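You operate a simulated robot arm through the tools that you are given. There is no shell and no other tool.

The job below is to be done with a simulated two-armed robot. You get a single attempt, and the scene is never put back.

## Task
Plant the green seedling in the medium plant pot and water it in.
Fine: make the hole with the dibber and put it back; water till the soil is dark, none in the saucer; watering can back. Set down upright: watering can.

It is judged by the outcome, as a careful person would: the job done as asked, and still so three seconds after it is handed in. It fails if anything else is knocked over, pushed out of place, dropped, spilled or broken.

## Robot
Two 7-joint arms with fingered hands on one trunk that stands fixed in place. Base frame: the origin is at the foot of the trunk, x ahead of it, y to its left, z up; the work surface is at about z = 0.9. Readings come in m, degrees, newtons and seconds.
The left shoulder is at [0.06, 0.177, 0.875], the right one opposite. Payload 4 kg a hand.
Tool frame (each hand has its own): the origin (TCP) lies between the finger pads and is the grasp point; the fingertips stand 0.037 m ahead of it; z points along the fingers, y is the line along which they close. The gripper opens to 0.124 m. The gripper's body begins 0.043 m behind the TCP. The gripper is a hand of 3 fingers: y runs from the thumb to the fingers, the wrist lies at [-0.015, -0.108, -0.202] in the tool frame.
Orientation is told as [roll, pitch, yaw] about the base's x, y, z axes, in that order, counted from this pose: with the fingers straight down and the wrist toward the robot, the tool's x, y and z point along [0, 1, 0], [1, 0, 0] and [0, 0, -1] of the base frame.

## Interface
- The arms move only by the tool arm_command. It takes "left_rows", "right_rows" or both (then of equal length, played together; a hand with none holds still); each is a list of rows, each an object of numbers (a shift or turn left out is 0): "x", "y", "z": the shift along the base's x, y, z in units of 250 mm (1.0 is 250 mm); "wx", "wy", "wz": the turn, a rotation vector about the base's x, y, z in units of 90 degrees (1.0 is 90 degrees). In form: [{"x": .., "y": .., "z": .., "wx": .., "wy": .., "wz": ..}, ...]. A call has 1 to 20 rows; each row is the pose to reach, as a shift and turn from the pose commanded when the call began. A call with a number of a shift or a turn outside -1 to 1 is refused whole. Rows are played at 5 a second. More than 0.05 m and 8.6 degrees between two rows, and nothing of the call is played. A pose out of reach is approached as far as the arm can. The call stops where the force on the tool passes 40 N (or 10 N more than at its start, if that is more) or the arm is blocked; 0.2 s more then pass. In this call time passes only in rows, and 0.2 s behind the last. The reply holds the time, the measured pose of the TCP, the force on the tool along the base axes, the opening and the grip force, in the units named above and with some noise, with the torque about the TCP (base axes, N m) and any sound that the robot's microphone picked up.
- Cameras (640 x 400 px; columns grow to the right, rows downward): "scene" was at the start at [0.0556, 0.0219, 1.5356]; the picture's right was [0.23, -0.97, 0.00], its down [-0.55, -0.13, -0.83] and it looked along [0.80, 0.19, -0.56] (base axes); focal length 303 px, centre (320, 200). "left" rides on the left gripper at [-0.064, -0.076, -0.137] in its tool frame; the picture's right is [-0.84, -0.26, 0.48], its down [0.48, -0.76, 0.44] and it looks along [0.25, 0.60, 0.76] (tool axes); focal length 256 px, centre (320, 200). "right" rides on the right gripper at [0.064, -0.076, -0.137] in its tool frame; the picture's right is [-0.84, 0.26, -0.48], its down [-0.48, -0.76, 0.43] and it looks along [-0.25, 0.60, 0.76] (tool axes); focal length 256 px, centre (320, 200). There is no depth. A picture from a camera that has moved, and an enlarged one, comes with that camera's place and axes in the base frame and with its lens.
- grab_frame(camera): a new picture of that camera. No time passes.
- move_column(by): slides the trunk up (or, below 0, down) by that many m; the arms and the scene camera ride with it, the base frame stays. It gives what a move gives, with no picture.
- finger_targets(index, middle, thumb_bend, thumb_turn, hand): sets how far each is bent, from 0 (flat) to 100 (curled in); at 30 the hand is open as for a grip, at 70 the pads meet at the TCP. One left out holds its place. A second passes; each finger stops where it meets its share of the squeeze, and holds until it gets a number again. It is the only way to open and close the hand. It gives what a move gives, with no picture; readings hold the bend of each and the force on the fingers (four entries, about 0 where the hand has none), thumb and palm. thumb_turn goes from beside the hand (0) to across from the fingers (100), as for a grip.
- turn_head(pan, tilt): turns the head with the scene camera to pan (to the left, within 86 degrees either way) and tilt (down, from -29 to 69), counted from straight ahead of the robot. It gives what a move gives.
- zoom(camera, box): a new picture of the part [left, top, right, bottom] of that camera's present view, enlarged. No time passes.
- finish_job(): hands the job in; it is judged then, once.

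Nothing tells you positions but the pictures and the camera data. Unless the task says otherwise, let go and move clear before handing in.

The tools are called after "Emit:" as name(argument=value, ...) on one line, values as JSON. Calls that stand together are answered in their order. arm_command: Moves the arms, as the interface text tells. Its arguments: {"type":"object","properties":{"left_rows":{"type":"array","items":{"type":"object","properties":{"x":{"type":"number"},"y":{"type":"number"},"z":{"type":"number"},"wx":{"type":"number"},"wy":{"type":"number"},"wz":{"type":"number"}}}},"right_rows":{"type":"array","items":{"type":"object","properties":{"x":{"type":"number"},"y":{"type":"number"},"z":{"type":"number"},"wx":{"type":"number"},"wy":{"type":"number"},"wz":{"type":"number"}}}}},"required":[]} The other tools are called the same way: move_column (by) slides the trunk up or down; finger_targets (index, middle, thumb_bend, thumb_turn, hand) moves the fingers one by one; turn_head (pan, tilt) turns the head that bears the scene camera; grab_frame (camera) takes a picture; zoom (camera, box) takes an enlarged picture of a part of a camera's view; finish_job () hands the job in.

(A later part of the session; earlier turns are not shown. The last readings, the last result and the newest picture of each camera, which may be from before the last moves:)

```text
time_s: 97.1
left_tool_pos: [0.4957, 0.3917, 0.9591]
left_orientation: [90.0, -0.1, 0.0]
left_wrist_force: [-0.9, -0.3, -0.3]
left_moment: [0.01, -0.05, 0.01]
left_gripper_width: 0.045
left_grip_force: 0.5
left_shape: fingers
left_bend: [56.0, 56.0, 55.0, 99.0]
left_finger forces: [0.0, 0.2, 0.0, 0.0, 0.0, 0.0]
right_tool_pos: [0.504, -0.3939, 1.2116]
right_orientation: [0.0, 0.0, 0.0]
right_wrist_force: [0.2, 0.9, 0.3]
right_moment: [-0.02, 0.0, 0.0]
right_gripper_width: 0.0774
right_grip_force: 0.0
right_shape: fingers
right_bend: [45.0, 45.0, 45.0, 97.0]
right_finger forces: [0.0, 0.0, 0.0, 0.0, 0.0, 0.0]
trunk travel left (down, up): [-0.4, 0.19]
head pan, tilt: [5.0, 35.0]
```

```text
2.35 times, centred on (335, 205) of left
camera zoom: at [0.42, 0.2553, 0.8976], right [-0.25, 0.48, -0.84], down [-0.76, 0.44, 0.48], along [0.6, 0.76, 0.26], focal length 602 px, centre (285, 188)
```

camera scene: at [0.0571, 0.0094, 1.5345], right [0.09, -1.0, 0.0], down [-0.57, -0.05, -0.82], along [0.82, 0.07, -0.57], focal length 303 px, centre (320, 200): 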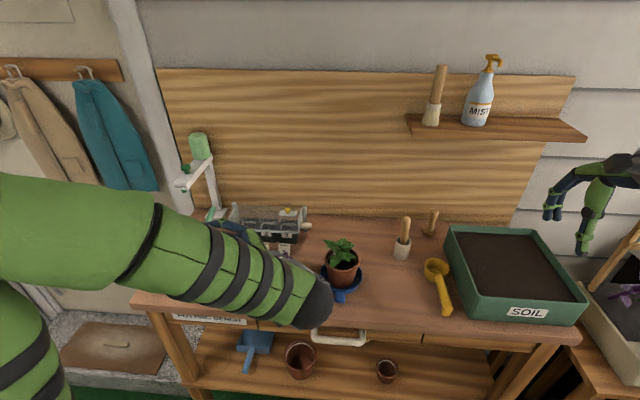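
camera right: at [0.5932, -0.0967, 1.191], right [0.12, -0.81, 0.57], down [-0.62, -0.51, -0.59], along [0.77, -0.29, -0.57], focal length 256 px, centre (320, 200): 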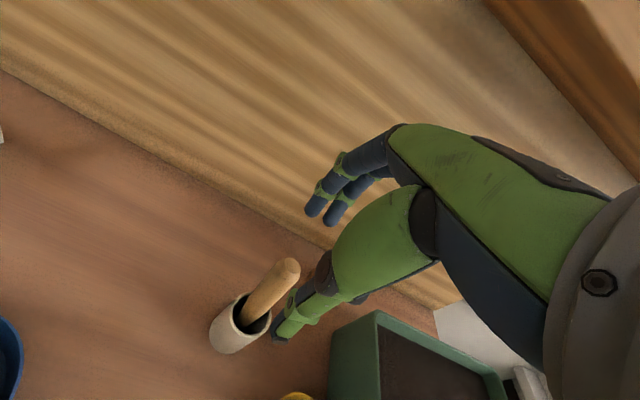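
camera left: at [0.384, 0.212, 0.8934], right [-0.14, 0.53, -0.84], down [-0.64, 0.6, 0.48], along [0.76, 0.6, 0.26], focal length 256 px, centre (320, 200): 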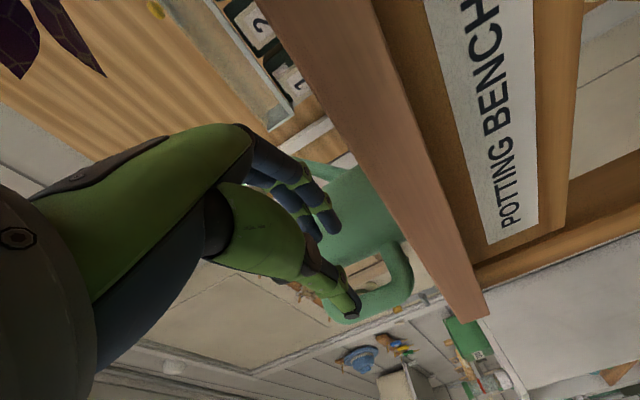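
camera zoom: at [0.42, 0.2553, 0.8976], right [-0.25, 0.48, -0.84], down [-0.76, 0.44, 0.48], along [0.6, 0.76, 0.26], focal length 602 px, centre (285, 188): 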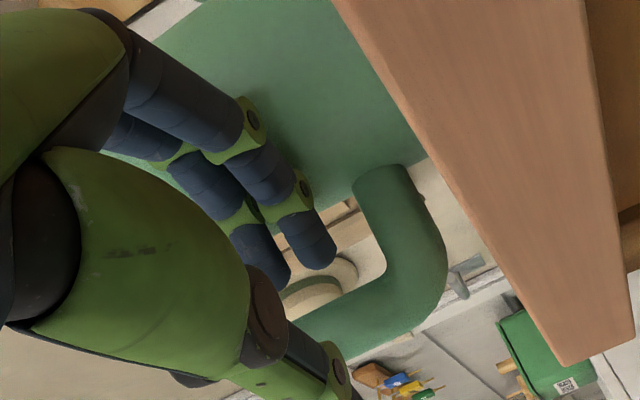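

A faint touch again: the fingers' bulge rubs the can's body, so threading the loop this way won't work. A better option is pinching the handle's short upper arm from above, with fingers and thumb straddling the tube; there is free space on both sides. I'll back out and re-orient.

Emit:
arm_command(left_rows=[{"y": -0.05}, {"y": -0.13}, {"y": -0.23}, {"y": -0.34}, {"y": -0.4, "x": -0.04, "z": 0.08}, {"y": -0.44, "x": -0.1, "z": 0.2}, {"y": -0.46, "x": -0.16, "z": 0.34}, {"y": -0.48, "x": -0.2, "z": 0.5}, {"y": -0.5, "x": -0.22, "z": 0.66}, {"y": -0.5, "x": -0.22, "z": 0.8}])

Emit:
arm_command(left_rows=[{"wx": -0.09}, {"wx": -0.18}, {"wx": -0.27}, {"wx": -0.36}, {"wx": -0.45}, {"wx": -0.54}, {"wx": -0.63}, {"wx": -0.72}, {"wx": -0.81}, {"wx": -0.9}, {"wx": -0.98}, {"wx": -1.0}])

Emit:
turn_head(pan=20, tilt=40)

Emit:
grab_frame(camera="scene")

Emit:
grab_frame(camera="left")

```text
time_s: 99.3
left_tool_pos: [0.442, 0.2674, 1.1618]
left_orientation: [90.0, -0.1, 0.1]
left_wrist_force: [0.5, 0.5, 0.9]
left_moment: [0.02, 0.0, 0.02]
left_gripper_width: 0.045
left_grip_force: 0.1
left_shape: fingers
left_bend: [56.0, 56.0, 55.0, 99.0]
left_finger forces: [0.0, 0.0, 0.1, 0.0, 0.1, 0.0]
right_tool_pos: [0.5033, -0.3943, 1.2109]
right_orientation: [-0.1, 0.1, -0.1]
right_wrist_force: [-0.7, 0.1, -0.3]
right_moment: [0.01, 0.01, 0.01]
right_gripper_width: 0.0779
right_grip_force: 0.1
right_shape: fingers
right_bend: [45.0, 45.0, 45.0, 97.0]
right_finger forces: [0.0, 0.0, 0.0, 0.0, 0.0, 0.0]
trunk travel left (down, up): [-0.4, 0.19]
head pan, tilt: [5.0, 35.0]
```

```text
time_s: 101.9
left_tool_pos: [0.4424, 0.2657, 1.1603]
left_orientation: [-0.1, 0.0, 0.2]
left_wrist_force: [-0.5, 0.3, 0.5]
left_moment: [-0.01, 0.0, -0.01]
left_gripper_width: 0.0446
left_grip_force: 0.0
left_shape: fingers
left_bend: [56.0, 56.0, 55.0, 99.0]
left_finger forces: [0.0, 0.0, 0.1, 0.0, 0.1, 0.1]
right_tool_pos: [0.5035, -0.393, 1.2106]
right_orientation: [0.1, 0.0, 0.1]
right_wrist_force: [-0.1, -0.9, -0.7]
right_moment: [0.01, -0.04, -0.01]
right_gripper_width: 0.0776
right_grip_force: 0.0
right_shape: fingers
right_bend: [45.0, 45.0, 45.0, 97.0]
right_finger forces: [0.0, 0.0, 0.1, 0.1, 0.0, 0.0]
trunk travel left (down, up): [-0.4, 0.19]
head pan, tilt: [5.0, 35.0]
```

```text
time_s: 102.7
left_tool_pos: [0.442, 0.2668, 1.1609]
left_orientation: [-0.1, -0.1, 0.1]
left_wrist_force: [0.6, 0.2, 0.6]
left_moment: [0.03, 0.0, 0.01]
left_gripper_width: 0.0448
left_grip_force: 0.1
left_shape: fingers
left_bend: [56.0, 56.0, 55.0, 99.0]
left_finger forces: [0.0, 0.0, 0.0, 0.0, 0.1, 0.0]
right_tool_pos: [0.5046, -0.3949, 1.2111]
right_orientation: [-0.2, 0.0, 0.1]
right_wrist_force: [-0.3, 0.1, 0.7]
right_moment: [-0.02, 0.01, -0.01]
right_gripper_width: 0.0773
right_grip_force: 0.0
right_shape: fingers
right_bend: [45.0, 45.0, 45.0, 97.0]
right_finger forces: [0.0, 0.0, 0.1, 0.0, 0.0, 0.1]
trunk travel left (down, up): [-0.4, 0.19]
head pan, tilt: [20.0, 40.0]
```

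```text
taken
camera scene: at [0.0493, 0.0307, 1.527], right [0.34, -0.94, 0.0], down [-0.6, -0.22, -0.77], along [0.72, 0.26, -0.64], focal length 303 px, centre (320, 200)
```

scene: 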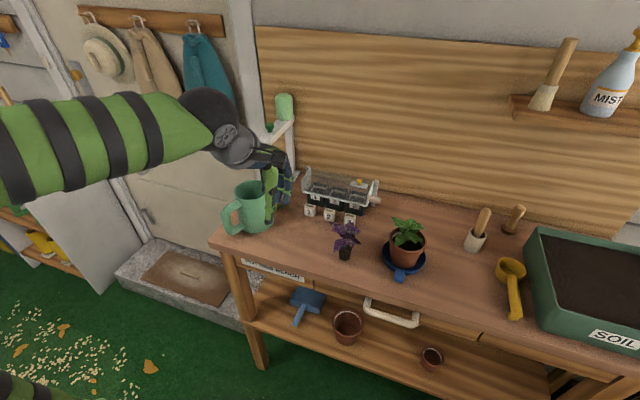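

```text
taken
camera left: at [0.3654, 0.203, 1.2979], right [-0.25, -0.84, -0.48], down [-0.76, 0.48, -0.44], along [0.6, 0.26, -0.76], focal length 256 px, centre (320, 200)
```

left: 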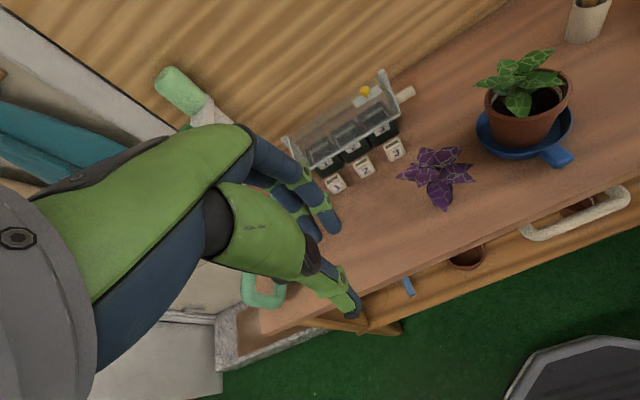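

Emit:
zoom(camera="scene", box=[215, 165, 295, 245])

```text
5.00 times, centred on (255, 205) of scene
camera zoom: at [0.0493, 0.0307, 1.527], right [0.34, -0.94, 0.0], down [-0.6, -0.22, -0.77], along [0.72, 0.26, -0.64], focal length 1516 px, centre (645, 175)
```

zoom: 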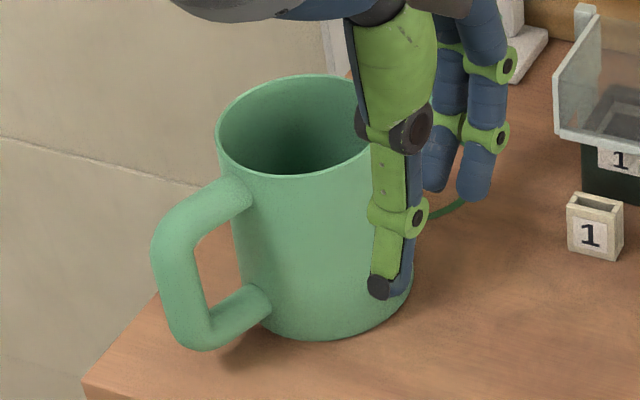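

The can now stands at about (0.595, 0.428) with its handle turned to about 153° (I'll restore it on return). I'll bring the hand above the handle's upper arm at about (0.533, 0.460), turned to yaw 63° so that fingers and thumb straddle the tube.

Emit:
finger_targets(hand="left", index=49, middle=49, thumb_bend=49)

Emit:
arm_command(left_rows=[{"x": 0.03, "y": 0.06, "z": 0.0, "wz": 0.07}, {"x": 0.07, "y": 0.15, "z": 0.0, "wz": 0.15}, {"x": 0.11, "y": 0.24, "z": 0.0, "wz": 0.23}, {"x": 0.16, "y": 0.34, "z": 0.0, "wz": 0.31}, {"x": 0.21, "y": 0.44, "z": 0.0, "wz": 0.39}, {"x": 0.26, "y": 0.54, "z": 0.0, "wz": 0.47}, {"x": 0.31, "y": 0.64, "z": -0.04, "wz": 0.55}, {"x": 0.345, "y": 0.73, "z": -0.09, "wz": 0.63}, {"x": 0.362, "y": 0.772, "z": -0.12, "wz": 0.7}])

Emit:
grab_frame(camera="left")

Emit:
zoom(camera="scene", box=[205, 135, 305, 245])

```text
time_s: 103.7
left_tool_pos: [0.4425, 0.2672, 1.1601]
left_orientation: [-0.1, -0.2, 0.2]
left_wrist_force: [-0.5, 0.0, 0.1]
left_moment: [0.01, 0.02, 0.01]
left_gripper_width: 0.0649
left_grip_force: 0.0
left_shape: fingers
left_bend: [49.0, 49.0, 49.0, 98.0]
left_finger forces: [0.0, 0.1, 0.1, 0.1, 0.0, 0.0]
right_tool_pos: [0.5035, -0.3937, 1.2108]
right_orientation: [0.0, 0.0, 0.0]
right_wrist_force: [-0.2, 0.1, 1.3]
right_moment: [-0.02, -0.01, 0.01]
right_gripper_width: 0.0777
right_grip_force: 0.0
right_shape: fingers
right_bend: [45.0, 45.0, 45.0, 97.0]
right_finger forces: [0.0, 0.0, 0.0, 0.0, 0.0, 0.0]
trunk travel left (down, up): [-0.4, 0.19]
head pan, tilt: [20.0, 40.0]
```

```text
time_s: 105.7
left_tool_pos: [0.5322, 0.462, 1.1292]
left_orientation: [-0.1, -0.1, 63.2]
left_wrist_force: [-0.3, 0.5, -0.3]
left_moment: [0.02, -0.05, -0.02]
left_gripper_width: 0.0652
left_grip_force: 0.1
left_shape: fingers
left_bend: [49.0, 49.0, 49.0, 98.0]
left_finger forces: [0.0, 0.1, 0.0, 0.0, 0.0, 0.1]
right_tool_pos: [0.504, -0.3937, 1.2107]
right_orientation: [0.1, 0.0, 0.1]
right_wrist_force: [0.2, 0.3, 0.6]
right_moment: [0.0, 0.01, 0.03]
right_gripper_width: 0.0778
right_grip_force: 0.1
right_shape: fingers
right_bend: [45.0, 45.0, 45.0, 97.0]
right_finger forces: [0.0, 0.1, 0.1, 0.0, 0.1, 0.0]
trunk travel left (down, up): [-0.4, 0.19]
head pan, tilt: [20.0, 40.0]
```

```text
taken
camera left: at [0.5544, 0.3651, 1.2669], right [0.63, -0.61, -0.48], down [-0.77, -0.46, -0.44], along [0.04, 0.65, -0.76], focal length 256 px, centre (320, 200)
```

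left: 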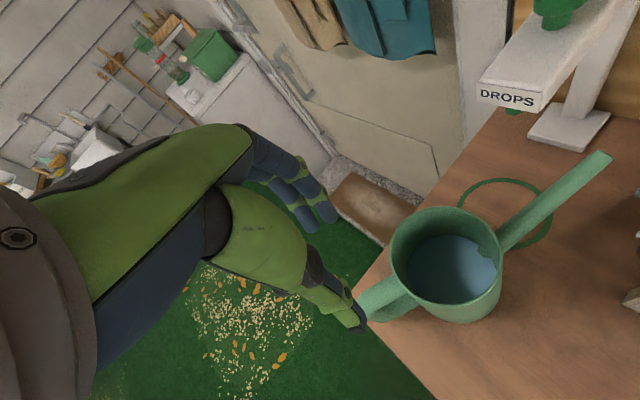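

```text
3.64 times, centred on (255, 190) of scene
camera zoom: at [0.0495, 0.0308, 1.527], right [0.34, -0.94, 0.0], down [-0.6, -0.22, -0.77], along [0.72, 0.26, -0.64], focal length 1103 px, centre (556, 236)
```

zoom: 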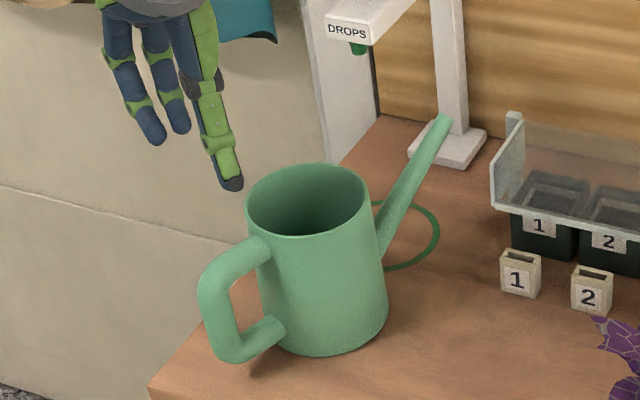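

Both views agree now: can axis (0.596, 0.424), handle toward 161.5°. I'll align the hand at (0.5315, 0.4456) with yaw 71.5° and come down to just above the handle.

Emit:
arm_command(left_rows=[{"x": -0.002, "y": -0.03, "z": 0.0, "wz": 0.05}, {"x": -0.004, "y": -0.057, "z": 0.0, "wz": 0.092}, {"x": -0.004, "y": -0.057, "z": -0.08, "wz": 0.092}, {"x": -0.004, "y": -0.057, "z": -0.16, "wz": 0.092}, {"x": -0.004, "y": -0.057, "z": -0.22, "wz": 0.092}])

Emit:
grab_frame(camera="left")

Emit:
zoom(camera="left", box=[270, 170, 450, 350])

Emit:
zoom(camera="scene", box=[205, 155, 285, 245])

```text
time_s: 106.9
left_tool_pos: [0.5312, 0.4453, 1.0777]
left_orientation: [0.0, 0.0, 71.4]
left_wrist_force: [-0.5, 0.0, 0.2]
left_moment: [-0.01, 0.04, -0.01]
left_gripper_width: 0.0651
left_grip_force: 0.1
left_shape: fingers
left_bend: [49.0, 49.0, 49.0, 98.0]
left_finger forces: [0.0, 0.0, 0.0, 0.1, 0.0, 0.1]
right_tool_pos: [0.5032, -0.3935, 1.2102]
right_orientation: [-0.1, -0.1, 0.0]
right_wrist_force: [-1.0, -1.0, -0.2]
right_moment: [-0.01, -0.01, -0.01]
right_gripper_width: 0.0773
right_grip_force: 0.1
right_shape: fingers
right_bend: [45.0, 45.0, 45.0, 97.0]
right_finger forces: [0.0, 0.0, 0.1, 0.1, 0.0, 0.1]
trunk travel left (down, up): [-0.4, 0.19]
head pan, tilt: [20.0, 40.0]
```

```text
taken
camera left: at [0.5669, 0.3531, 1.2139], right [0.71, -0.51, -0.48], down [-0.7, -0.57, -0.44], along [-0.05, 0.65, -0.76], focal length 256 px, centre (320, 200)
```

left: 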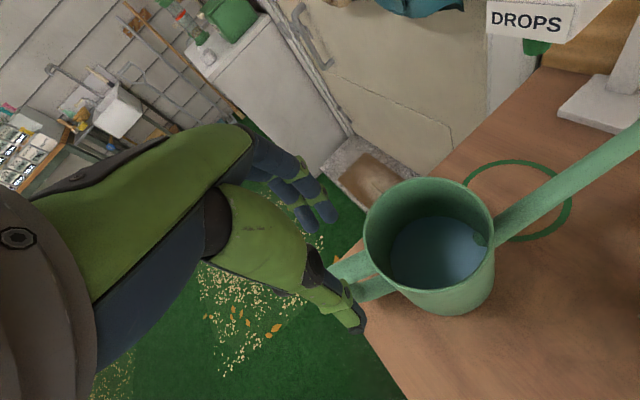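

```text
2.22 times, centred on (360, 260) of left
camera zoom: at [0.5669, 0.3531, 1.2139], right [0.71, -0.51, -0.48], down [-0.7, -0.57, -0.44], along [-0.05, 0.65, -0.76], focal length 569 px, centre (231, 67)
```

zoom: 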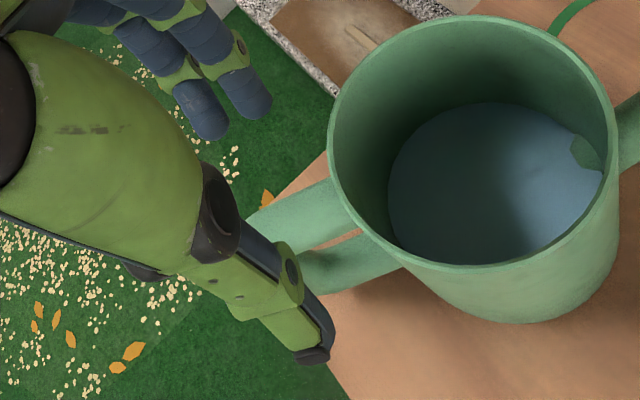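

```text
4.44 times, centred on (245, 200) of scene
camera zoom: at [0.0494, 0.0308, 1.527], right [0.34, -0.94, 0.0], down [-0.6, -0.22, -0.77], along [0.72, 0.26, -0.64], focal length 1348 px, centre (653, 200)
```

zoom: 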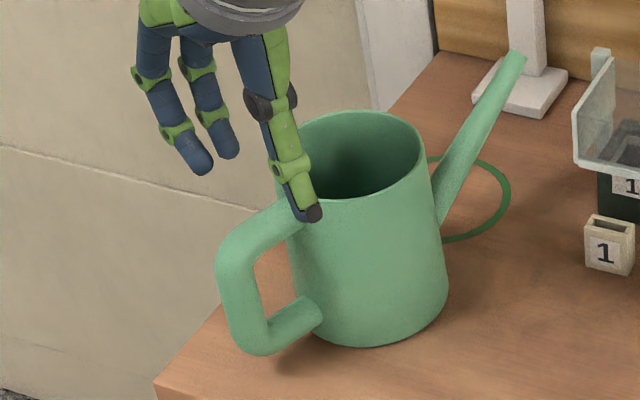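

The hand lines up with the handle's upper arm within 2–3 mm. I'll lower it so the tube sits between the pads.

Emit:
arm_command(left_rows=[{"y": 0.008, "z": -0.05}, {"y": 0.008, "z": -0.1}, {"y": 0.008, "z": -0.15}, {"y": 0.008, "z": -0.19}, {"y": 0.008, "z": -0.22}])

Emit:
zoom(camera="left", box=[270, 170, 450, 350])

Emit:
zoom(camera="scene", box=[205, 155, 285, 245])

```text
time_s: 108.1
left_tool_pos: [0.5309, 0.4465, 1.021]
left_orientation: [-0.1, -0.1, 71.4]
left_wrist_force: [0.3, -0.1, 0.9]
left_moment: [-0.02, 0.05, 0.0]
left_gripper_width: 0.0649
left_grip_force: 0.1
left_shape: fingers
left_bend: [49.0, 49.0, 49.0, 98.0]
left_finger forces: [0.0, 0.1, 0.0, 0.1, 0.0, 0.0]
right_tool_pos: [0.5037, -0.3943, 1.2103]
right_orientation: [-0.1, -0.1, 0.0]
right_wrist_force: [0.4, -0.2, -0.4]
right_moment: [0.02, 0.03, 0.04]
right_gripper_width: 0.0776
right_grip_force: 0.0
right_shape: fingers
right_bend: [45.0, 45.0, 45.0, 97.0]
right_finger forces: [0.0, 0.1, 0.1, 0.0, 0.0, 0.1]
trunk travel left (down, up): [-0.4, 0.19]
head pan, tilt: [20.0, 40.0]
```

```text
2.22 times, centred on (360, 260) of left
camera zoom: at [0.5666, 0.3547, 1.1578], right [0.71, -0.51, -0.48], down [-0.7, -0.57, -0.44], along [-0.05, 0.65, -0.76], focal length 569 px, centre (231, 67)
```

zoom: 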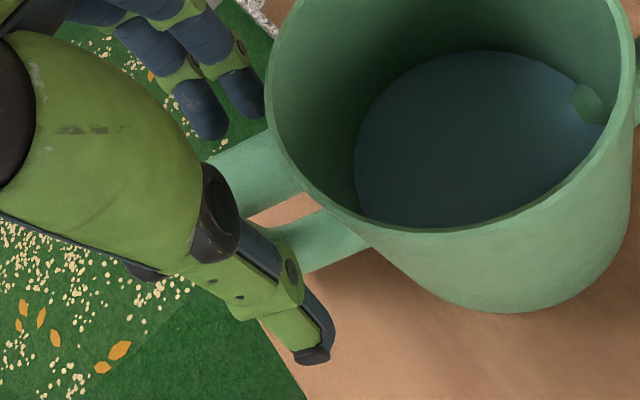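

```text
4.44 times, centred on (245, 200) of scene
camera zoom: at [0.0493, 0.0308, 1.527], right [0.34, -0.94, 0.0], down [-0.6, -0.22, -0.77], along [0.72, 0.26, -0.64], focal length 1348 px, centre (653, 200)
```

zoom: 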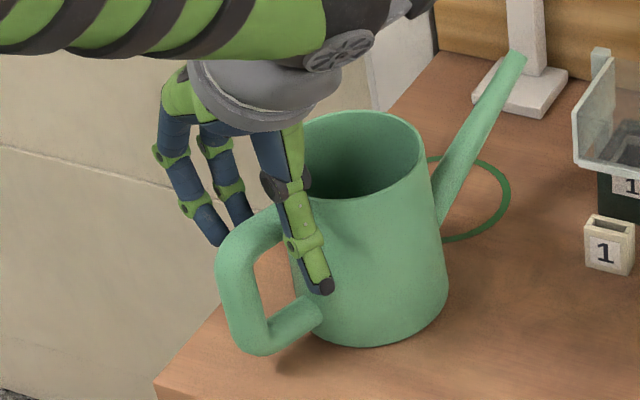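

The tube lies between fingers and thumb. I'll shift 4 mm toward the fingers to center it, then close step by step.

Emit:
arm_command(left_rows=[{"x": 0.005, "y": 0.015, "z": -0.01}])

Emit:
finger_targets(hand="left", index=58, middle=58, thumb_bend=58)

Emit:
finger_targets(hand="left", index=63, middle=63, thumb_bend=63)

Emit:
zoom(camera="left", box=[270, 170, 450, 350])

Emit:
zoom(camera="scene", box=[205, 155, 285, 245])

```text
time_s: 108.5
left_tool_pos: [0.5308, 0.4526, 1.0184]
left_orientation: [-0.1, -0.1, 71.4]
left_wrist_force: [0.5, -0.8, -1.3]
left_moment: [0.0, 0.02, 0.0]
left_gripper_width: 0.0651
left_grip_force: 0.0
left_shape: fingers
left_bend: [49.0, 49.0, 49.0, 98.0]
left_finger forces: [0.1, 0.1, 0.0, 0.0, 0.1, 0.0]
right_tool_pos: [0.5046, -0.3935, 1.2113]
right_orientation: [-0.1, 0.0, 0.1]
right_wrist_force: [1.0, 0.2, -0.4]
right_moment: [-0.01, -0.02, -0.04]
right_gripper_width: 0.0775
right_grip_force: 0.0
right_shape: fingers
right_bend: [45.0, 45.0, 45.0, 97.0]
right_finger forces: [0.0, 0.0, 0.1, 0.1, 0.0, 0.1]
trunk travel left (down, up): [-0.4, 0.19]
head pan, tilt: [20.0, 40.0]
```

```text
time_s: 109.5
left_tool_pos: [0.5308, 0.4514, 1.0177]
left_orientation: [0.1, -0.2, 71.4]
left_wrist_force: [-0.9, 0.4, 0.0]
left_moment: [0.0, 0.0, 0.0]
left_gripper_width: 0.0407
left_grip_force: 0.2
left_shape: fingers
left_bend: [57.0, 57.0, 57.0, 99.0]
left_finger forces: [0.0, 0.1, 0.1, 0.1, 0.0, 0.0]
right_tool_pos: [0.5038, -0.3935, 1.2109]
right_orientation: [-0.1, -0.1, 0.0]
right_wrist_force: [0.0, 0.7, 0.5]
right_moment: [-0.01, 0.0, 0.03]
right_gripper_width: 0.0774
right_grip_force: 0.1
right_shape: fingers
right_bend: [45.0, 45.0, 45.0, 97.0]
right_finger forces: [0.0, 0.1, 0.0, 0.1, 0.0, 0.0]
trunk travel left (down, up): [-0.4, 0.19]
head pan, tilt: [20.0, 40.0]
```

```text
time_s: 110.5
left_tool_pos: [0.5311, 0.4517, 1.0191]
left_orientation: [0.0, -0.1, 71.3]
left_wrist_force: [-0.3, -0.6, -0.6]
left_moment: [-0.03, 0.02, -0.02]
left_gripper_width: 0.0222
left_grip_force: 0.4
left_shape: fingers
left_bend: [63.0, 63.0, 63.0, 99.0]
left_finger forces: [0.0, 0.1, 0.0, 0.0, 0.2, 0.1]
right_tool_pos: [0.5034, -0.3943, 1.2109]
right_orientation: [-0.1, 0.0, -0.1]
right_wrist_force: [0.5, 0.0, -0.5]
right_moment: [0.0, 0.0, 0.03]
right_gripper_width: 0.0776
right_grip_force: 0.1
right_shape: fingers
right_bend: [45.0, 45.0, 45.0, 97.0]
right_finger forces: [0.0, 0.0, 0.0, 0.0, 0.1, 0.0]
trunk travel left (down, up): [-0.4, 0.19]
head pan, tilt: [20.0, 40.0]
```

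```text
2.22 times, centred on (360, 260) of left
camera zoom: at [0.5675, 0.3589, 1.1558], right [0.71, -0.51, -0.48], down [-0.7, -0.57, -0.44], along [-0.05, 0.65, -0.76], focal length 569 px, centre (231, 67)
```

zoom: 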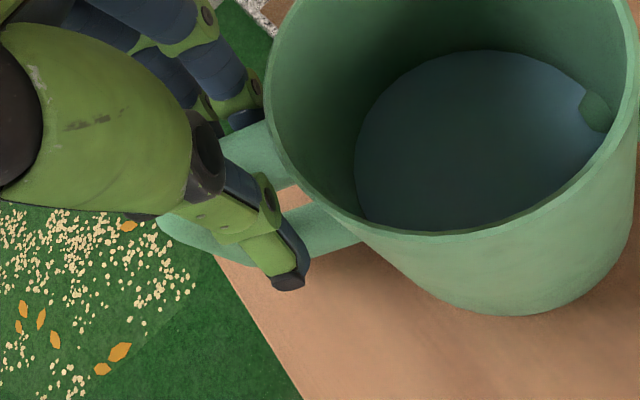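

```text
4.44 times, centred on (245, 200) of scene
camera zoom: at [0.0493, 0.0308, 1.527], right [0.34, -0.94, 0.0], down [-0.6, -0.22, -0.77], along [0.72, 0.26, -0.64], focal length 1348 px, centre (653, 200)
```

zoom: 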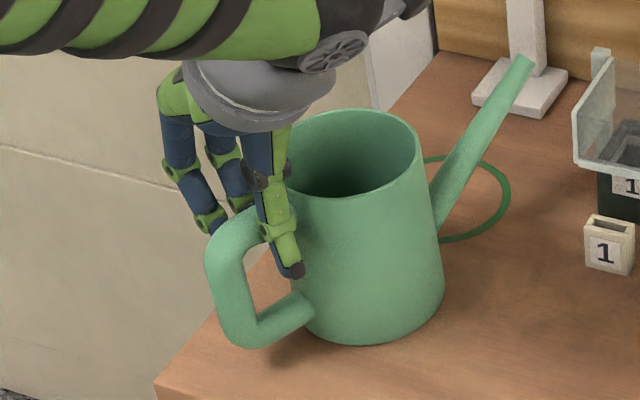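

Contact is beginning. I'll squeeze further in steps.

Emit:
finger_targets(hand="left", index=68, middle=68, thumb_bend=67)

Emit:
zoom(camera="scene", box=[205, 155, 285, 245])

Emit:
zoom(camera="left", box=[270, 170, 450, 350])

```text
time_s: 111.5
left_tool_pos: [0.5321, 0.4507, 1.0182]
left_orientation: [0.0, -0.1, 71.3]
left_wrist_force: [0.0, -0.6, -0.3]
left_moment: [0.0, -0.05, -0.04]
left_gripper_width: 0.0141
left_grip_force: 3.3
left_shape: fingers
left_bend: [67.0, 67.0, 66.0, 100.0]
left_finger forces: [1.7, 1.9, 0.0, 0.0, 3.1, 0.1]
right_tool_pos: [0.5034, -0.3944, 1.2098]
right_orientation: [0.0, 0.1, 0.0]
right_wrist_force: [0.2, -0.2, 0.0]
right_moment: [-0.01, 0.01, -0.01]
right_gripper_width: 0.0778
right_grip_force: 0.2
right_shape: fingers
right_bend: [45.0, 45.0, 45.0, 97.0]
right_finger forces: [0.1, 0.1, 0.0, 0.1, 0.0, 0.0]
trunk travel left (down, up): [-0.4, 0.19]
head pan, tilt: [20.0, 40.0]
```

```text
4.44 times, centred on (245, 200) of scene
camera zoom: at [0.0493, 0.0308, 1.527], right [0.34, -0.94, 0.0], down [-0.6, -0.22, -0.77], along [0.72, 0.26, -0.64], focal length 1348 px, centre (653, 200)
```

zoom: 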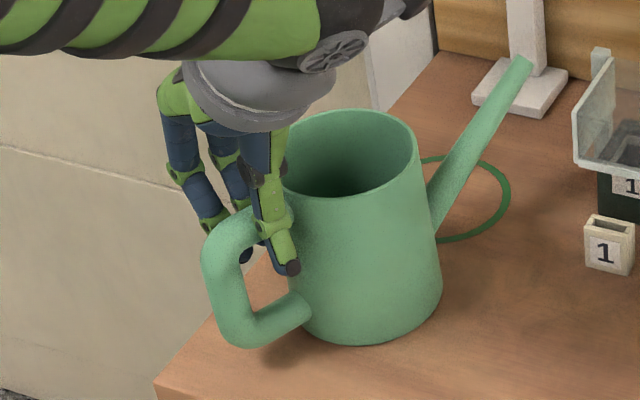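

```text
2.22 times, centred on (360, 260) of left
camera zoom: at [0.5676, 0.3589, 1.1558], right [0.71, -0.51, -0.48], down [-0.7, -0.57, -0.44], along [-0.05, 0.65, -0.76], focal length 569 px, centre (231, 67)
```

zoom: 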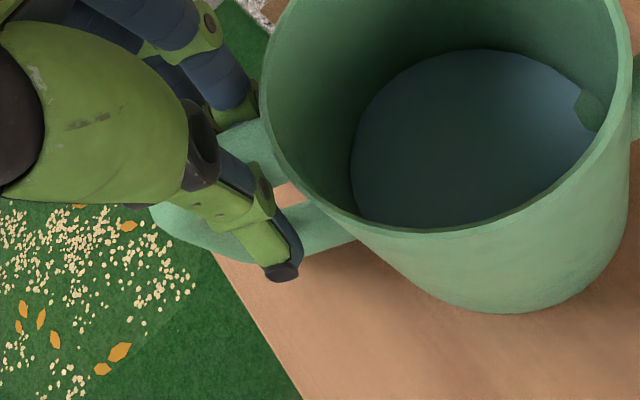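

The fingertips now close beneath the tube, so the handle is caged as well as pinched. I'll squeeze harder before a careful test lift.

Emit:
finger_targets(hand="left", index=82, middle=82, thumb_bend=80)

Emit:
zoom(camera="scene", box=[205, 155, 285, 245])

```text
time_s: 112.5
left_tool_pos: [0.5331, 0.4503, 1.0184]
left_orientation: [0.0, -0.1, 71.5]
left_wrist_force: [-0.2, -0.7, 1.6]
left_moment: [0.04, -0.19, -0.07]
left_gripper_width: 0.0046
left_grip_force: 30.6
left_shape: fingers
left_bend: [64.0, 71.0, 68.0, 100.0]
left_finger forces: [14.7, 15.1, 0.1, 0.1, 31.4, 0.1]
right_tool_pos: [0.5046, -0.3936, 1.2104]
right_orientation: [0.0, 0.1, 0.0]
right_wrist_force: [-0.8, 0.3, 0.4]
right_moment: [-0.02, 0.0, 0.01]
right_gripper_width: 0.0777
right_grip_force: 0.1
right_shape: fingers
right_bend: [45.0, 45.0, 45.0, 97.0]
right_finger forces: [0.1, 0.0, 0.1, 0.0, 0.1, 0.0]
trunk travel left (down, up): [-0.4, 0.19]
head pan, tilt: [20.0, 40.0]
```

```text
4.44 times, centred on (245, 200) of scene
camera zoom: at [0.0492, 0.0306, 1.527], right [0.34, -0.94, 0.0], down [-0.6, -0.22, -0.77], along [0.72, 0.26, -0.64], focal length 1348 px, centre (653, 200)
```

zoom: 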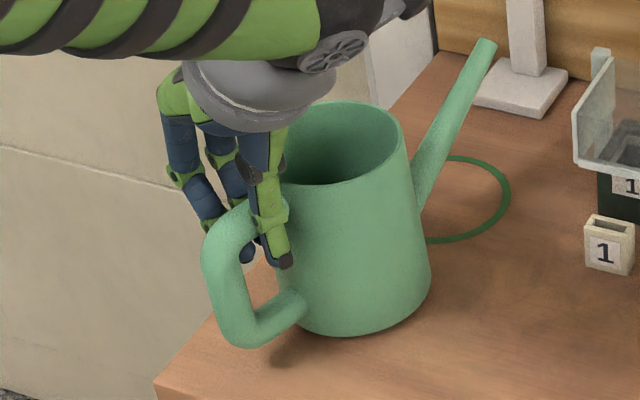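

The grip is now firm at about 31 N. I'll make a small test lift of 8 mm and look at how the can hangs.

Emit:
arm_command(left_rows=[{"z": 0.016}, {"z": 0.032}])

Emit:
zoom(camera="scene", box=[205, 155, 285, 245])

Emit:
grab_frame(camera="left")

```text
time_s: 113.1
left_tool_pos: [0.5307, 0.4516, 1.0266]
left_orientation: [0.0, -0.1, 71.4]
left_wrist_force: [0.3, 0.4, -1.4]
left_moment: [0.0, -0.03, -0.02]
left_gripper_width: 0.0046
left_grip_force: 31.7
left_shape: fingers
left_bend: [64.0, 72.0, 68.0, 99.0]
left_finger forces: [18.9, 13.3, 0.0, 0.0, 31.0, 0.0]
right_tool_pos: [0.5043, -0.3934, 1.2104]
right_orientation: [0.0, 0.0, 0.1]
right_wrist_force: [0.3, 0.1, 0.1]
right_moment: [0.01, 0.01, 0.0]
right_gripper_width: 0.0775
right_grip_force: 0.1
right_shape: fingers
right_bend: [45.0, 45.0, 45.0, 97.0]
right_finger forces: [0.0, 0.1, 0.0, 0.0, 0.0, 0.0]
trunk travel left (down, up): [-0.4, 0.19]
head pan, tilt: [20.0, 40.0]
```

```text
4.44 times, centred on (245, 200) of scene
camera zoom: at [0.0494, 0.0309, 1.527], right [0.34, -0.94, 0.0], down [-0.6, -0.22, -0.77], along [0.72, 0.26, -0.64], focal length 1348 px, centre (653, 200)
```

zoom: 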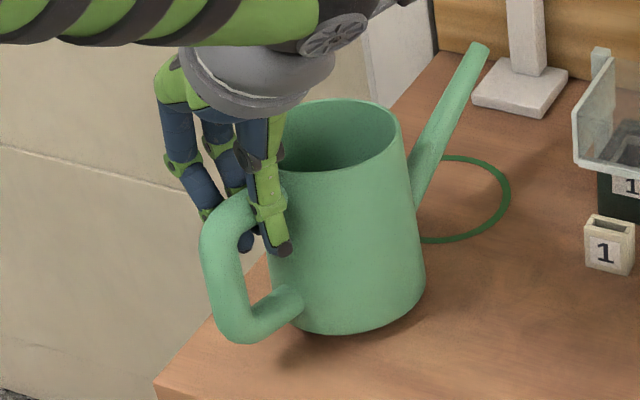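

```text
taken
camera left: at [0.5678, 0.3586, 1.164], right [0.71, -0.51, -0.48], down [-0.7, -0.57, -0.44], along [-0.05, 0.65, -0.76], focal length 256 px, centre (320, 200)
```

left: 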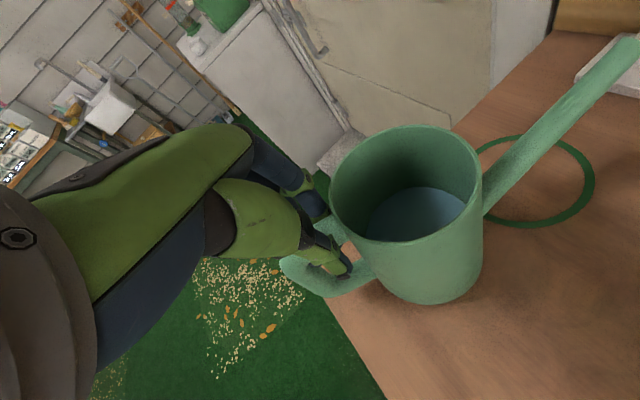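

The wrist carries only about 1.4 N, so the can may still rest on its far edge. I'll lift another centimetre and check.

Emit:
arm_command(left_rows=[{"z": 0.016}, {"z": 0.032}, {"z": 0.048}])

Emit:
zoom(camera="scene", box=[205, 155, 285, 245])

Emit:
grab_frame(camera="left")

```text
time_s: 113.9
left_tool_pos: [0.5317, 0.4507, 1.0384]
left_orientation: [0.0, -0.1, 71.4]
left_wrist_force: [0.9, -0.3, -2.4]
left_moment: [0.03, 0.1, 0.0]
left_gripper_width: 0.0037
left_grip_force: 32.0
left_shape: fingers
left_bend: [63.0, 72.0, 73.0, 98.0]
left_finger forces: [22.3, 9.7, 0.0, 0.0, 31.8, 0.0]
right_tool_pos: [0.5049, -0.3949, 1.2104]
right_orientation: [-0.2, -0.1, 0.0]
right_wrist_force: [-0.5, -0.9, 0.3]
right_moment: [-0.03, 0.05, -0.03]
right_gripper_width: 0.0775
right_grip_force: 0.0
right_shape: fingers
right_bend: [45.0, 45.0, 45.0, 97.0]
right_finger forces: [0.0, 0.1, 0.0, 0.0, 0.1, 0.1]
trunk travel left (down, up): [-0.4, 0.19]
head pan, tilt: [20.0, 40.0]
```

```text
4.44 times, centred on (245, 200) of scene
camera zoom: at [0.0494, 0.0309, 1.527], right [0.34, -0.94, 0.0], down [-0.6, -0.22, -0.77], along [0.72, 0.26, -0.64], focal length 1348 px, centre (653, 200)
```

zoom: 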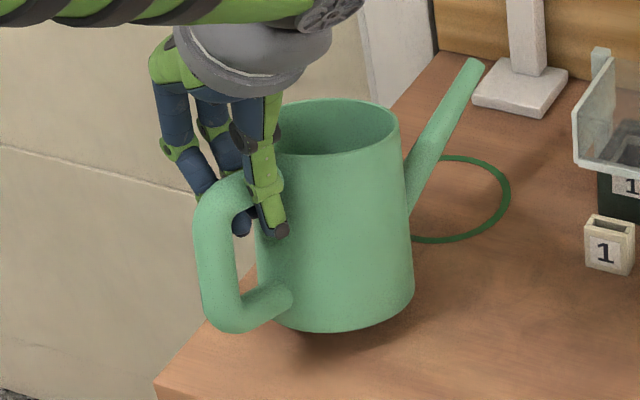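

```text
taken
camera left: at [0.5686, 0.3593, 1.1757], right [0.71, -0.51, -0.48], down [-0.7, -0.57, -0.44], along [-0.05, 0.65, -0.76], focal length 256 px, centre (320, 200)
```

left: 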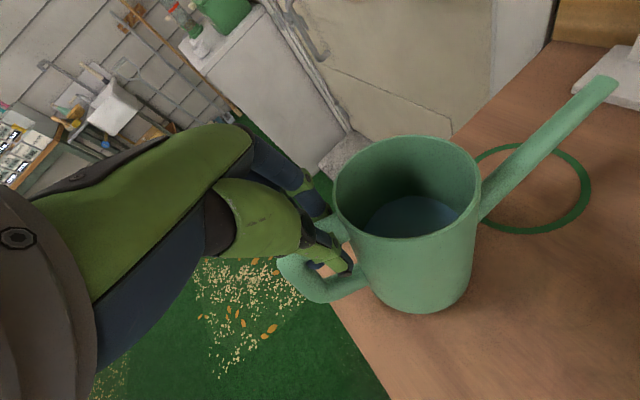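

Lifting by the handle alone makes the can droop spout-down about its far edge (the pinch acts as a pivot), so one hand here isn't enough. I'll set it straight back down, then use both hands: left on the handle, right on the spout.

Emit:
arm_command(left_rows=[{"z": -0.016}, {"z": -0.032}, {"z": -0.048}, {"z": -0.064}, {"z": -0.078}])

Emit:
zoom(camera="scene", box=[205, 155, 285, 245])

Emit:
grab_frame(camera="left")

```text
time_s: 115.1
left_tool_pos: [0.5338, 0.4512, 1.0179]
left_orientation: [-0.1, -0.1, 71.3]
left_wrist_force: [-1.6, -0.5, 2.6]
left_moment: [0.11, -0.3, -0.02]
left_gripper_width: 0.0031
left_grip_force: 32.5
left_shape: fingers
left_bend: [63.0, 71.0, 73.0, 99.0]
left_finger forces: [14.8, 17.0, 0.0, 0.0, 34.2, 0.1]
right_tool_pos: [0.5037, -0.3937, 1.2104]
right_orientation: [0.0, 0.1, -0.1]
right_wrist_force: [0.8, -0.6, 1.2]
right_moment: [-0.05, 0.0, 0.03]
right_gripper_width: 0.0778
right_grip_force: 0.2
right_shape: fingers
right_bend: [45.0, 45.0, 45.0, 97.0]
right_finger forces: [0.0, 0.0, 0.1, 0.0, 0.0, 0.0]
trunk travel left (down, up): [-0.4, 0.19]
head pan, tilt: [20.0, 40.0]
```

```text
4.44 times, centred on (245, 200) of scene
camera zoom: at [0.0489, 0.0305, 1.527], right [0.34, -0.94, 0.0], down [-0.6, -0.22, -0.77], along [0.72, 0.26, -0.64], focal length 1348 px, centre (653, 200)
```

zoom: 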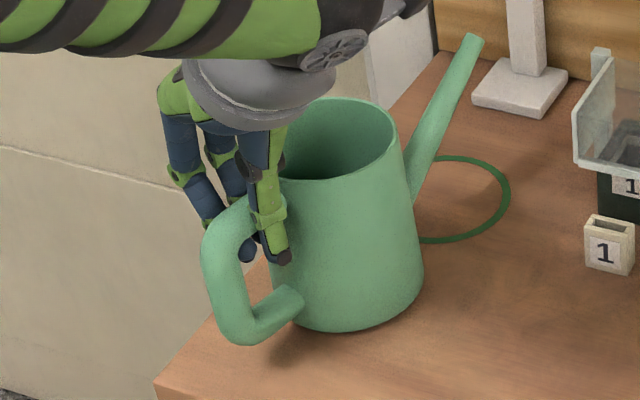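

```text
taken
camera left: at [0.5684, 0.3594, 1.1559], right [0.71, -0.51, -0.48], down [-0.7, -0.57, -0.44], along [-0.05, 0.65, -0.76], focal length 256 px, centre (320, 200)
```

left: 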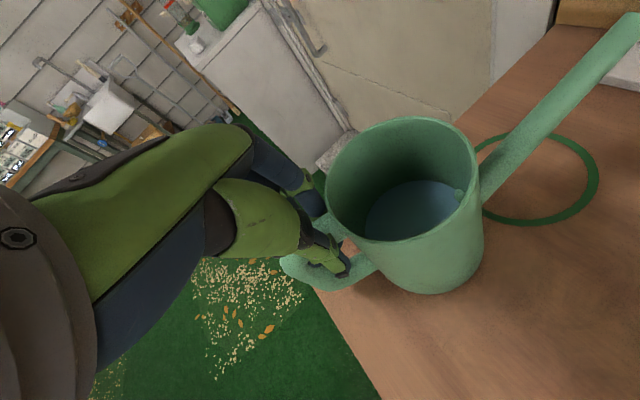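

The can is back on the bench, slightly pressed down at the handle. I'll ease the left hand up 2 mm to neutral and check that the can stands level.

Emit:
arm_command(left_rows=[{"z": 0.006}, {"z": 0.01}])

Emit:
zoom(camera="scene", box=[205, 155, 285, 245])

```text
time_s: 115.7
left_tool_pos: [0.5326, 0.4523, 1.0206]
left_orientation: [0.0, 0.1, 71.4]
left_wrist_force: [1.2, -0.5, 0.1]
left_moment: [0.04, -0.23, -0.02]
left_gripper_width: 0.0028
left_grip_force: 33.2
left_shape: fingers
left_bend: [63.0, 71.0, 73.0, 99.0]
left_finger forces: [16.3, 17.0, 0.1, 0.0, 32.1, 0.0]
right_tool_pos: [0.5037, -0.3943, 1.2104]
right_orientation: [-0.1, 0.0, 0.0]
right_wrist_force: [-0.1, 0.0, 0.6]
right_moment: [0.0, -0.02, 0.0]
right_gripper_width: 0.0777
right_grip_force: 0.1
right_shape: fingers
right_bend: [45.0, 45.0, 45.0, 97.0]
right_finger forces: [0.0, 0.0, 0.0, 0.0, 0.0, 0.0]
trunk travel left (down, up): [-0.4, 0.19]
head pan, tilt: [20.0, 40.0]
```

```text
4.44 times, centred on (245, 200) of scene
camera zoom: at [0.0494, 0.0308, 1.5269], right [0.34, -0.94, 0.0], down [-0.6, -0.22, -0.77], along [0.72, 0.26, -0.64], focal length 1348 px, centre (653, 200)
```

zoom: 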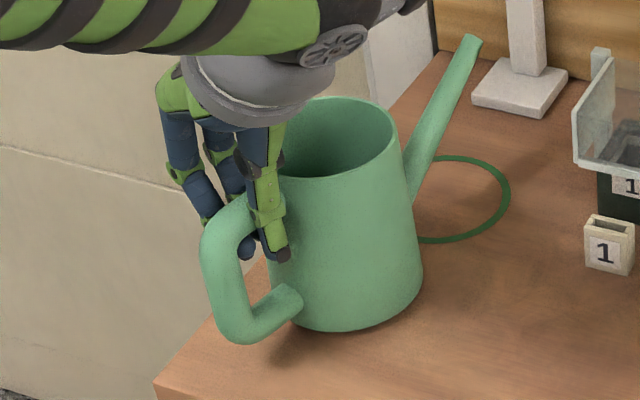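

The can stands level on the bench in my grip (axis about (0.603, 0.445), spout at -12°). I'll slide it along the bench while turning the spout toward -y, to about (0.59, 0.33), where the right hand can reach the spout comfortably.

Emit:
arm_command(left_rows=[{"x": 0.014, "y": -0.015, "wz": -0.062}, {"x": 0.028, "y": -0.03, "wz": -0.124}, {"x": 0.042, "y": -0.045, "wz": -0.186}, {"x": 0.056, "y": -0.06, "wz": -0.248}, {"x": 0.07, "y": -0.075, "wz": -0.31}])

Emit:
grab_frame(camera="scene")

Emit:
zoom(camera="scene", box=[205, 145, 335, 255])

```text
time_s: 116.9
left_tool_pos: [0.5499, 0.4333, 1.0199]
left_orientation: [0.0, 0.0, 43.5]
left_wrist_force: [-0.7, 2.1, 0.6]
left_moment: [-0.05, -0.18, 0.31]
left_gripper_width: 0.0029
left_grip_force: 36.4
left_shape: fingers
left_bend: [63.0, 71.0, 73.0, 98.0]
left_finger forces: [20.5, 21.7, 0.1, 0.0, 30.9, 0.0]
right_tool_pos: [0.5042, -0.3933, 1.2116]
right_orientation: [-0.1, 0.0, 0.1]
right_wrist_force: [-0.2, 0.0, 0.4]
right_moment: [0.04, 0.02, 0.02]
right_gripper_width: 0.0776
right_grip_force: 0.1
right_shape: fingers
right_bend: [45.0, 45.0, 45.0, 97.0]
right_finger forces: [0.1, 0.0, 0.0, 0.0, 0.0, 0.0]
trunk travel left (down, up): [-0.4, 0.19]
head pan, tilt: [20.0, 40.0]
```

```text
taken
camera scene: at [0.0491, 0.0312, 1.527], right [0.34, -0.94, 0.0], down [-0.6, -0.22, -0.77], along [0.72, 0.26, -0.64], focal length 303 px, centre (320, 200)
```

scene: 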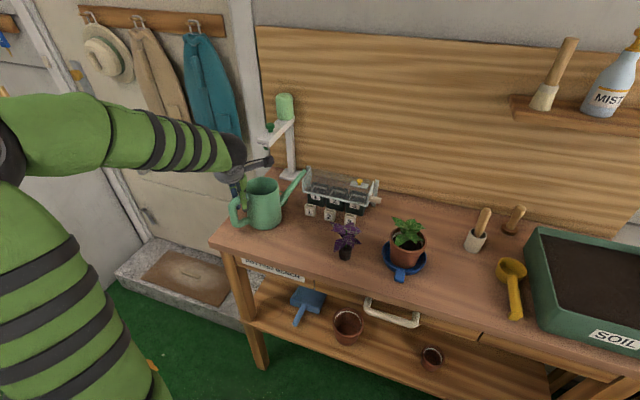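

```text
3.64 times, centred on (270, 200) of scene
camera zoom: at [0.0491, 0.0312, 1.527], right [0.34, -0.94, 0.0], down [-0.6, -0.22, -0.77], along [0.72, 0.26, -0.64], focal length 1103 px, centre (502, 200)
```

zoom: 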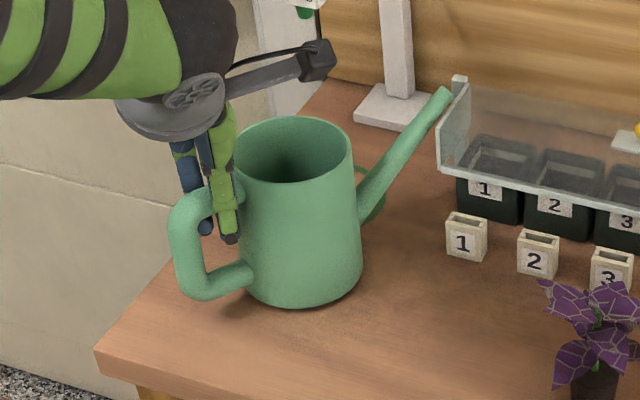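

The spout clears the propagator lid. I'll continue turning and sliding, a little more toward the robot.

Emit:
arm_command(left_rows=[{"x": 0.01, "y": -0.015, "wz": -0.062}, {"x": 0.02, "y": -0.03, "wz": -0.124}, {"x": 0.03, "y": -0.045, "wz": -0.186}, {"x": 0.04, "y": -0.06, "wz": -0.248}, {"x": 0.05, "y": -0.075, "wz": -0.31}])

Emit:
zoom(camera="scene", box=[205, 145, 335, 255])

```text
time_s: 118.0
left_tool_pos: [0.5653, 0.4207, 1.0275]
left_orientation: [-0.9, -1.0, 20.4]
left_wrist_force: [-6.3, 17.0, 17.9]
left_moment: [-1.0, -2.6, 2.86]
left_gripper_width: 0.0031
left_grip_force: 99.3
left_shape: fingers
left_bend: [61.0, 71.0, 76.0, 97.0]
left_finger forces: [120.6, 61.7, 0.1, 0.1, 16.8, 0.0]
right_tool_pos: [0.5026, -0.3956, 1.2108]
right_orientation: [0.0, -0.1, -0.1]
right_wrist_force: [-0.3, 0.0, -0.3]
right_moment: [-0.02, 0.03, 0.0]
right_gripper_width: 0.0774
right_grip_force: 0.0
right_shape: fingers
right_bend: [45.0, 45.0, 45.0, 97.0]
right_finger forces: [0.1, 0.0, 0.0, 0.0, 0.1, 0.0]
trunk travel left (down, up): [-0.4, 0.19]
head pan, tilt: [20.0, 40.0]
stopped in row 5 (left hand): the force on the tool passed its limit at 42 N (the readings are from after the stop); the commanded pose is now the measured one
```

```text
3.64 times, centred on (270, 200) of scene
camera zoom: at [0.0481, 0.0318, 1.527], right [0.34, -0.94, 0.0], down [-0.6, -0.22, -0.77], along [0.72, 0.26, -0.64], focal length 1103 px, centre (502, 200)
```

zoom: 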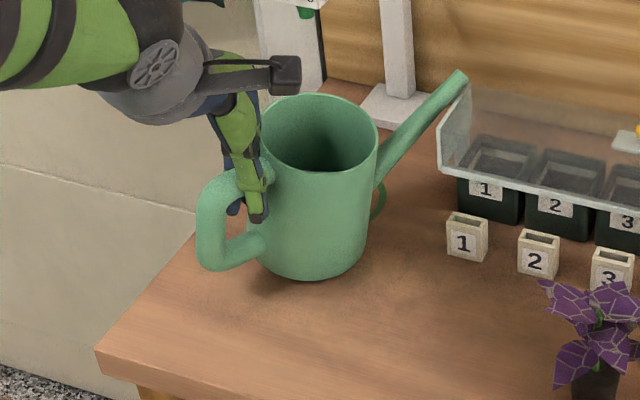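

Large force: the turn is blocked, most likely by the spout against the propagator lid's end panel. I'll back up the last bit of the turn right away.

Emit:
arm_command(left_rows=[{"x": -0.008, "y": 0.012, "wz": 0.05}, {"x": -0.016, "y": 0.024, "wz": 0.1}])

Emit:
zoom(camera="scene", box=[215, 125, 325, 225])

Emit:
grab_frame(camera="left")

```text
time_s: 118.6
left_tool_pos: [0.5593, 0.4224, 1.0232]
left_orientation: [-0.4, -0.4, 28.8]
left_wrist_force: [4.1, 1.6, 1.8]
left_moment: [-0.26, -0.52, 0.59]
left_gripper_width: 0.0023
left_grip_force: 43.7
left_shape: fingers
left_bend: [61.0, 71.0, 75.0, 97.0]
left_finger forces: [33.2, 24.6, 0.0, 0.0, 28.9, 0.0]
right_tool_pos: [0.5016, -0.395, 1.2096]
right_orientation: [0.0, 0.0, -0.1]
right_wrist_force: [-0.6, 0.2, -0.2]
right_moment: [0.0, -0.02, 0.04]
right_gripper_width: 0.0776
right_grip_force: 0.0
right_shape: fingers
right_bend: [45.0, 45.0, 45.0, 97.0]
right_finger forces: [0.0, 0.0, 0.0, 0.0, 0.0, 0.0]
trunk travel left (down, up): [-0.4, 0.19]
head pan, tilt: [20.0, 40.0]
```

```text
4.00 times, centred on (270, 175) of scene
camera zoom: at [0.0495, 0.0306, 1.5267], right [0.34, -0.94, 0.0], down [-0.6, -0.22, -0.77], along [0.72, 0.26, -0.64], focal length 1213 px, centre (520, 300)
```

zoom: 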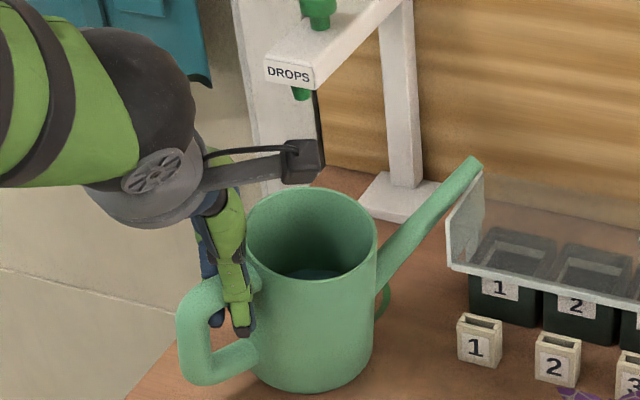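

```text
taken
camera left: at [0.522, 0.3304, 1.1606], right [0.18, -0.86, -0.48], down [-0.89, 0.06, -0.44], along [0.41, 0.51, -0.76], focal length 256 px, centre (320, 200)
```

left: 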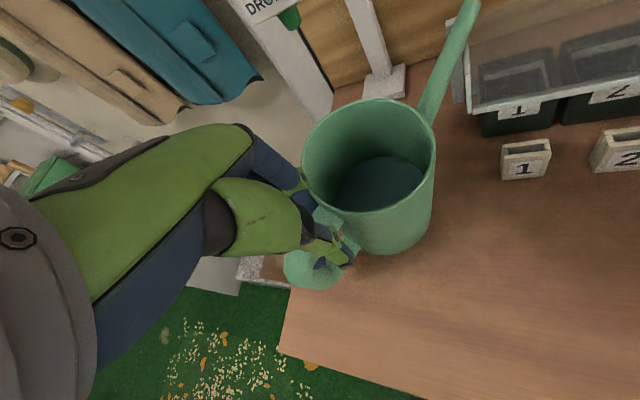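

Force relieved, and the lid hasn't visibly moved. The spout is beside the lid's end panel, so I'll first pull the can about 6 cm toward the robot along the bench before turning it further.

Emit:
arm_command(left_rows=[{"x": -0.03, "y": 0.004}, {"x": -0.07, "y": 0.01}, {"x": -0.11, "y": 0.016}, {"x": -0.15, "y": 0.022}, {"x": -0.19, "y": 0.028}, {"x": -0.23, "y": 0.034}])

Emit:
zoom(camera="scene", box=[205, 145, 335, 255])

Emit:
grab_frame(camera="left")

```text
time_s: 120.0
left_tool_pos: [0.5026, 0.4331, 1.0237]
left_orientation: [-0.5, -0.6, 28.9]
left_wrist_force: [-0.3, 0.7, -0.9]
left_moment: [-0.04, 0.02, 0.03]
left_gripper_width: 0.0
left_grip_force: 34.4
left_shape: fingers
left_bend: [62.0, 72.0, 74.0, 98.0]
left_finger forces: [23.6, 13.2, 0.0, 0.1, 32.2, 0.0]
right_tool_pos: [0.5031, -0.3955, 1.2106]
right_orientation: [-0.1, -0.1, -0.1]
right_wrist_force: [0.0, -0.5, 0.0]
right_moment: [-0.01, -0.01, 0.0]
right_gripper_width: 0.0777
right_grip_force: 0.0
right_shape: fingers
right_bend: [45.0, 45.0, 45.0, 97.0]
right_finger forces: [0.0, 0.0, 0.0, 0.1, 0.0, 0.0]
trunk travel left (down, up): [-0.4, 0.19]
head pan, tilt: [20.0, 40.0]
```

```text
3.64 times, centred on (270, 200) of scene
camera zoom: at [0.0493, 0.0308, 1.527], right [0.34, -0.94, 0.0], down [-0.6, -0.22, -0.77], along [0.72, 0.26, -0.64], focal length 1103 px, centre (502, 200)
```

zoom: 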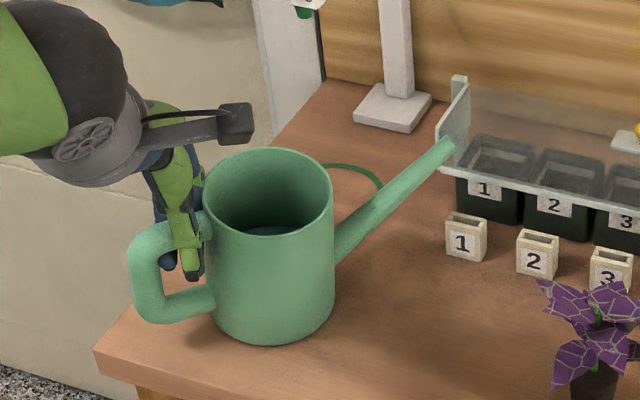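

```text
taken
camera left: at [0.4643, 0.3414, 1.1618], right [0.19, -0.86, -0.48], down [-0.89, 0.06, -0.45], along [0.41, 0.51, -0.76], focal length 256 px, centre (320, 200)
```

left: 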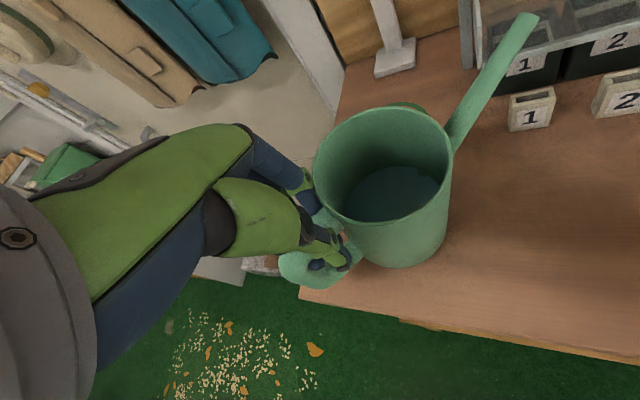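

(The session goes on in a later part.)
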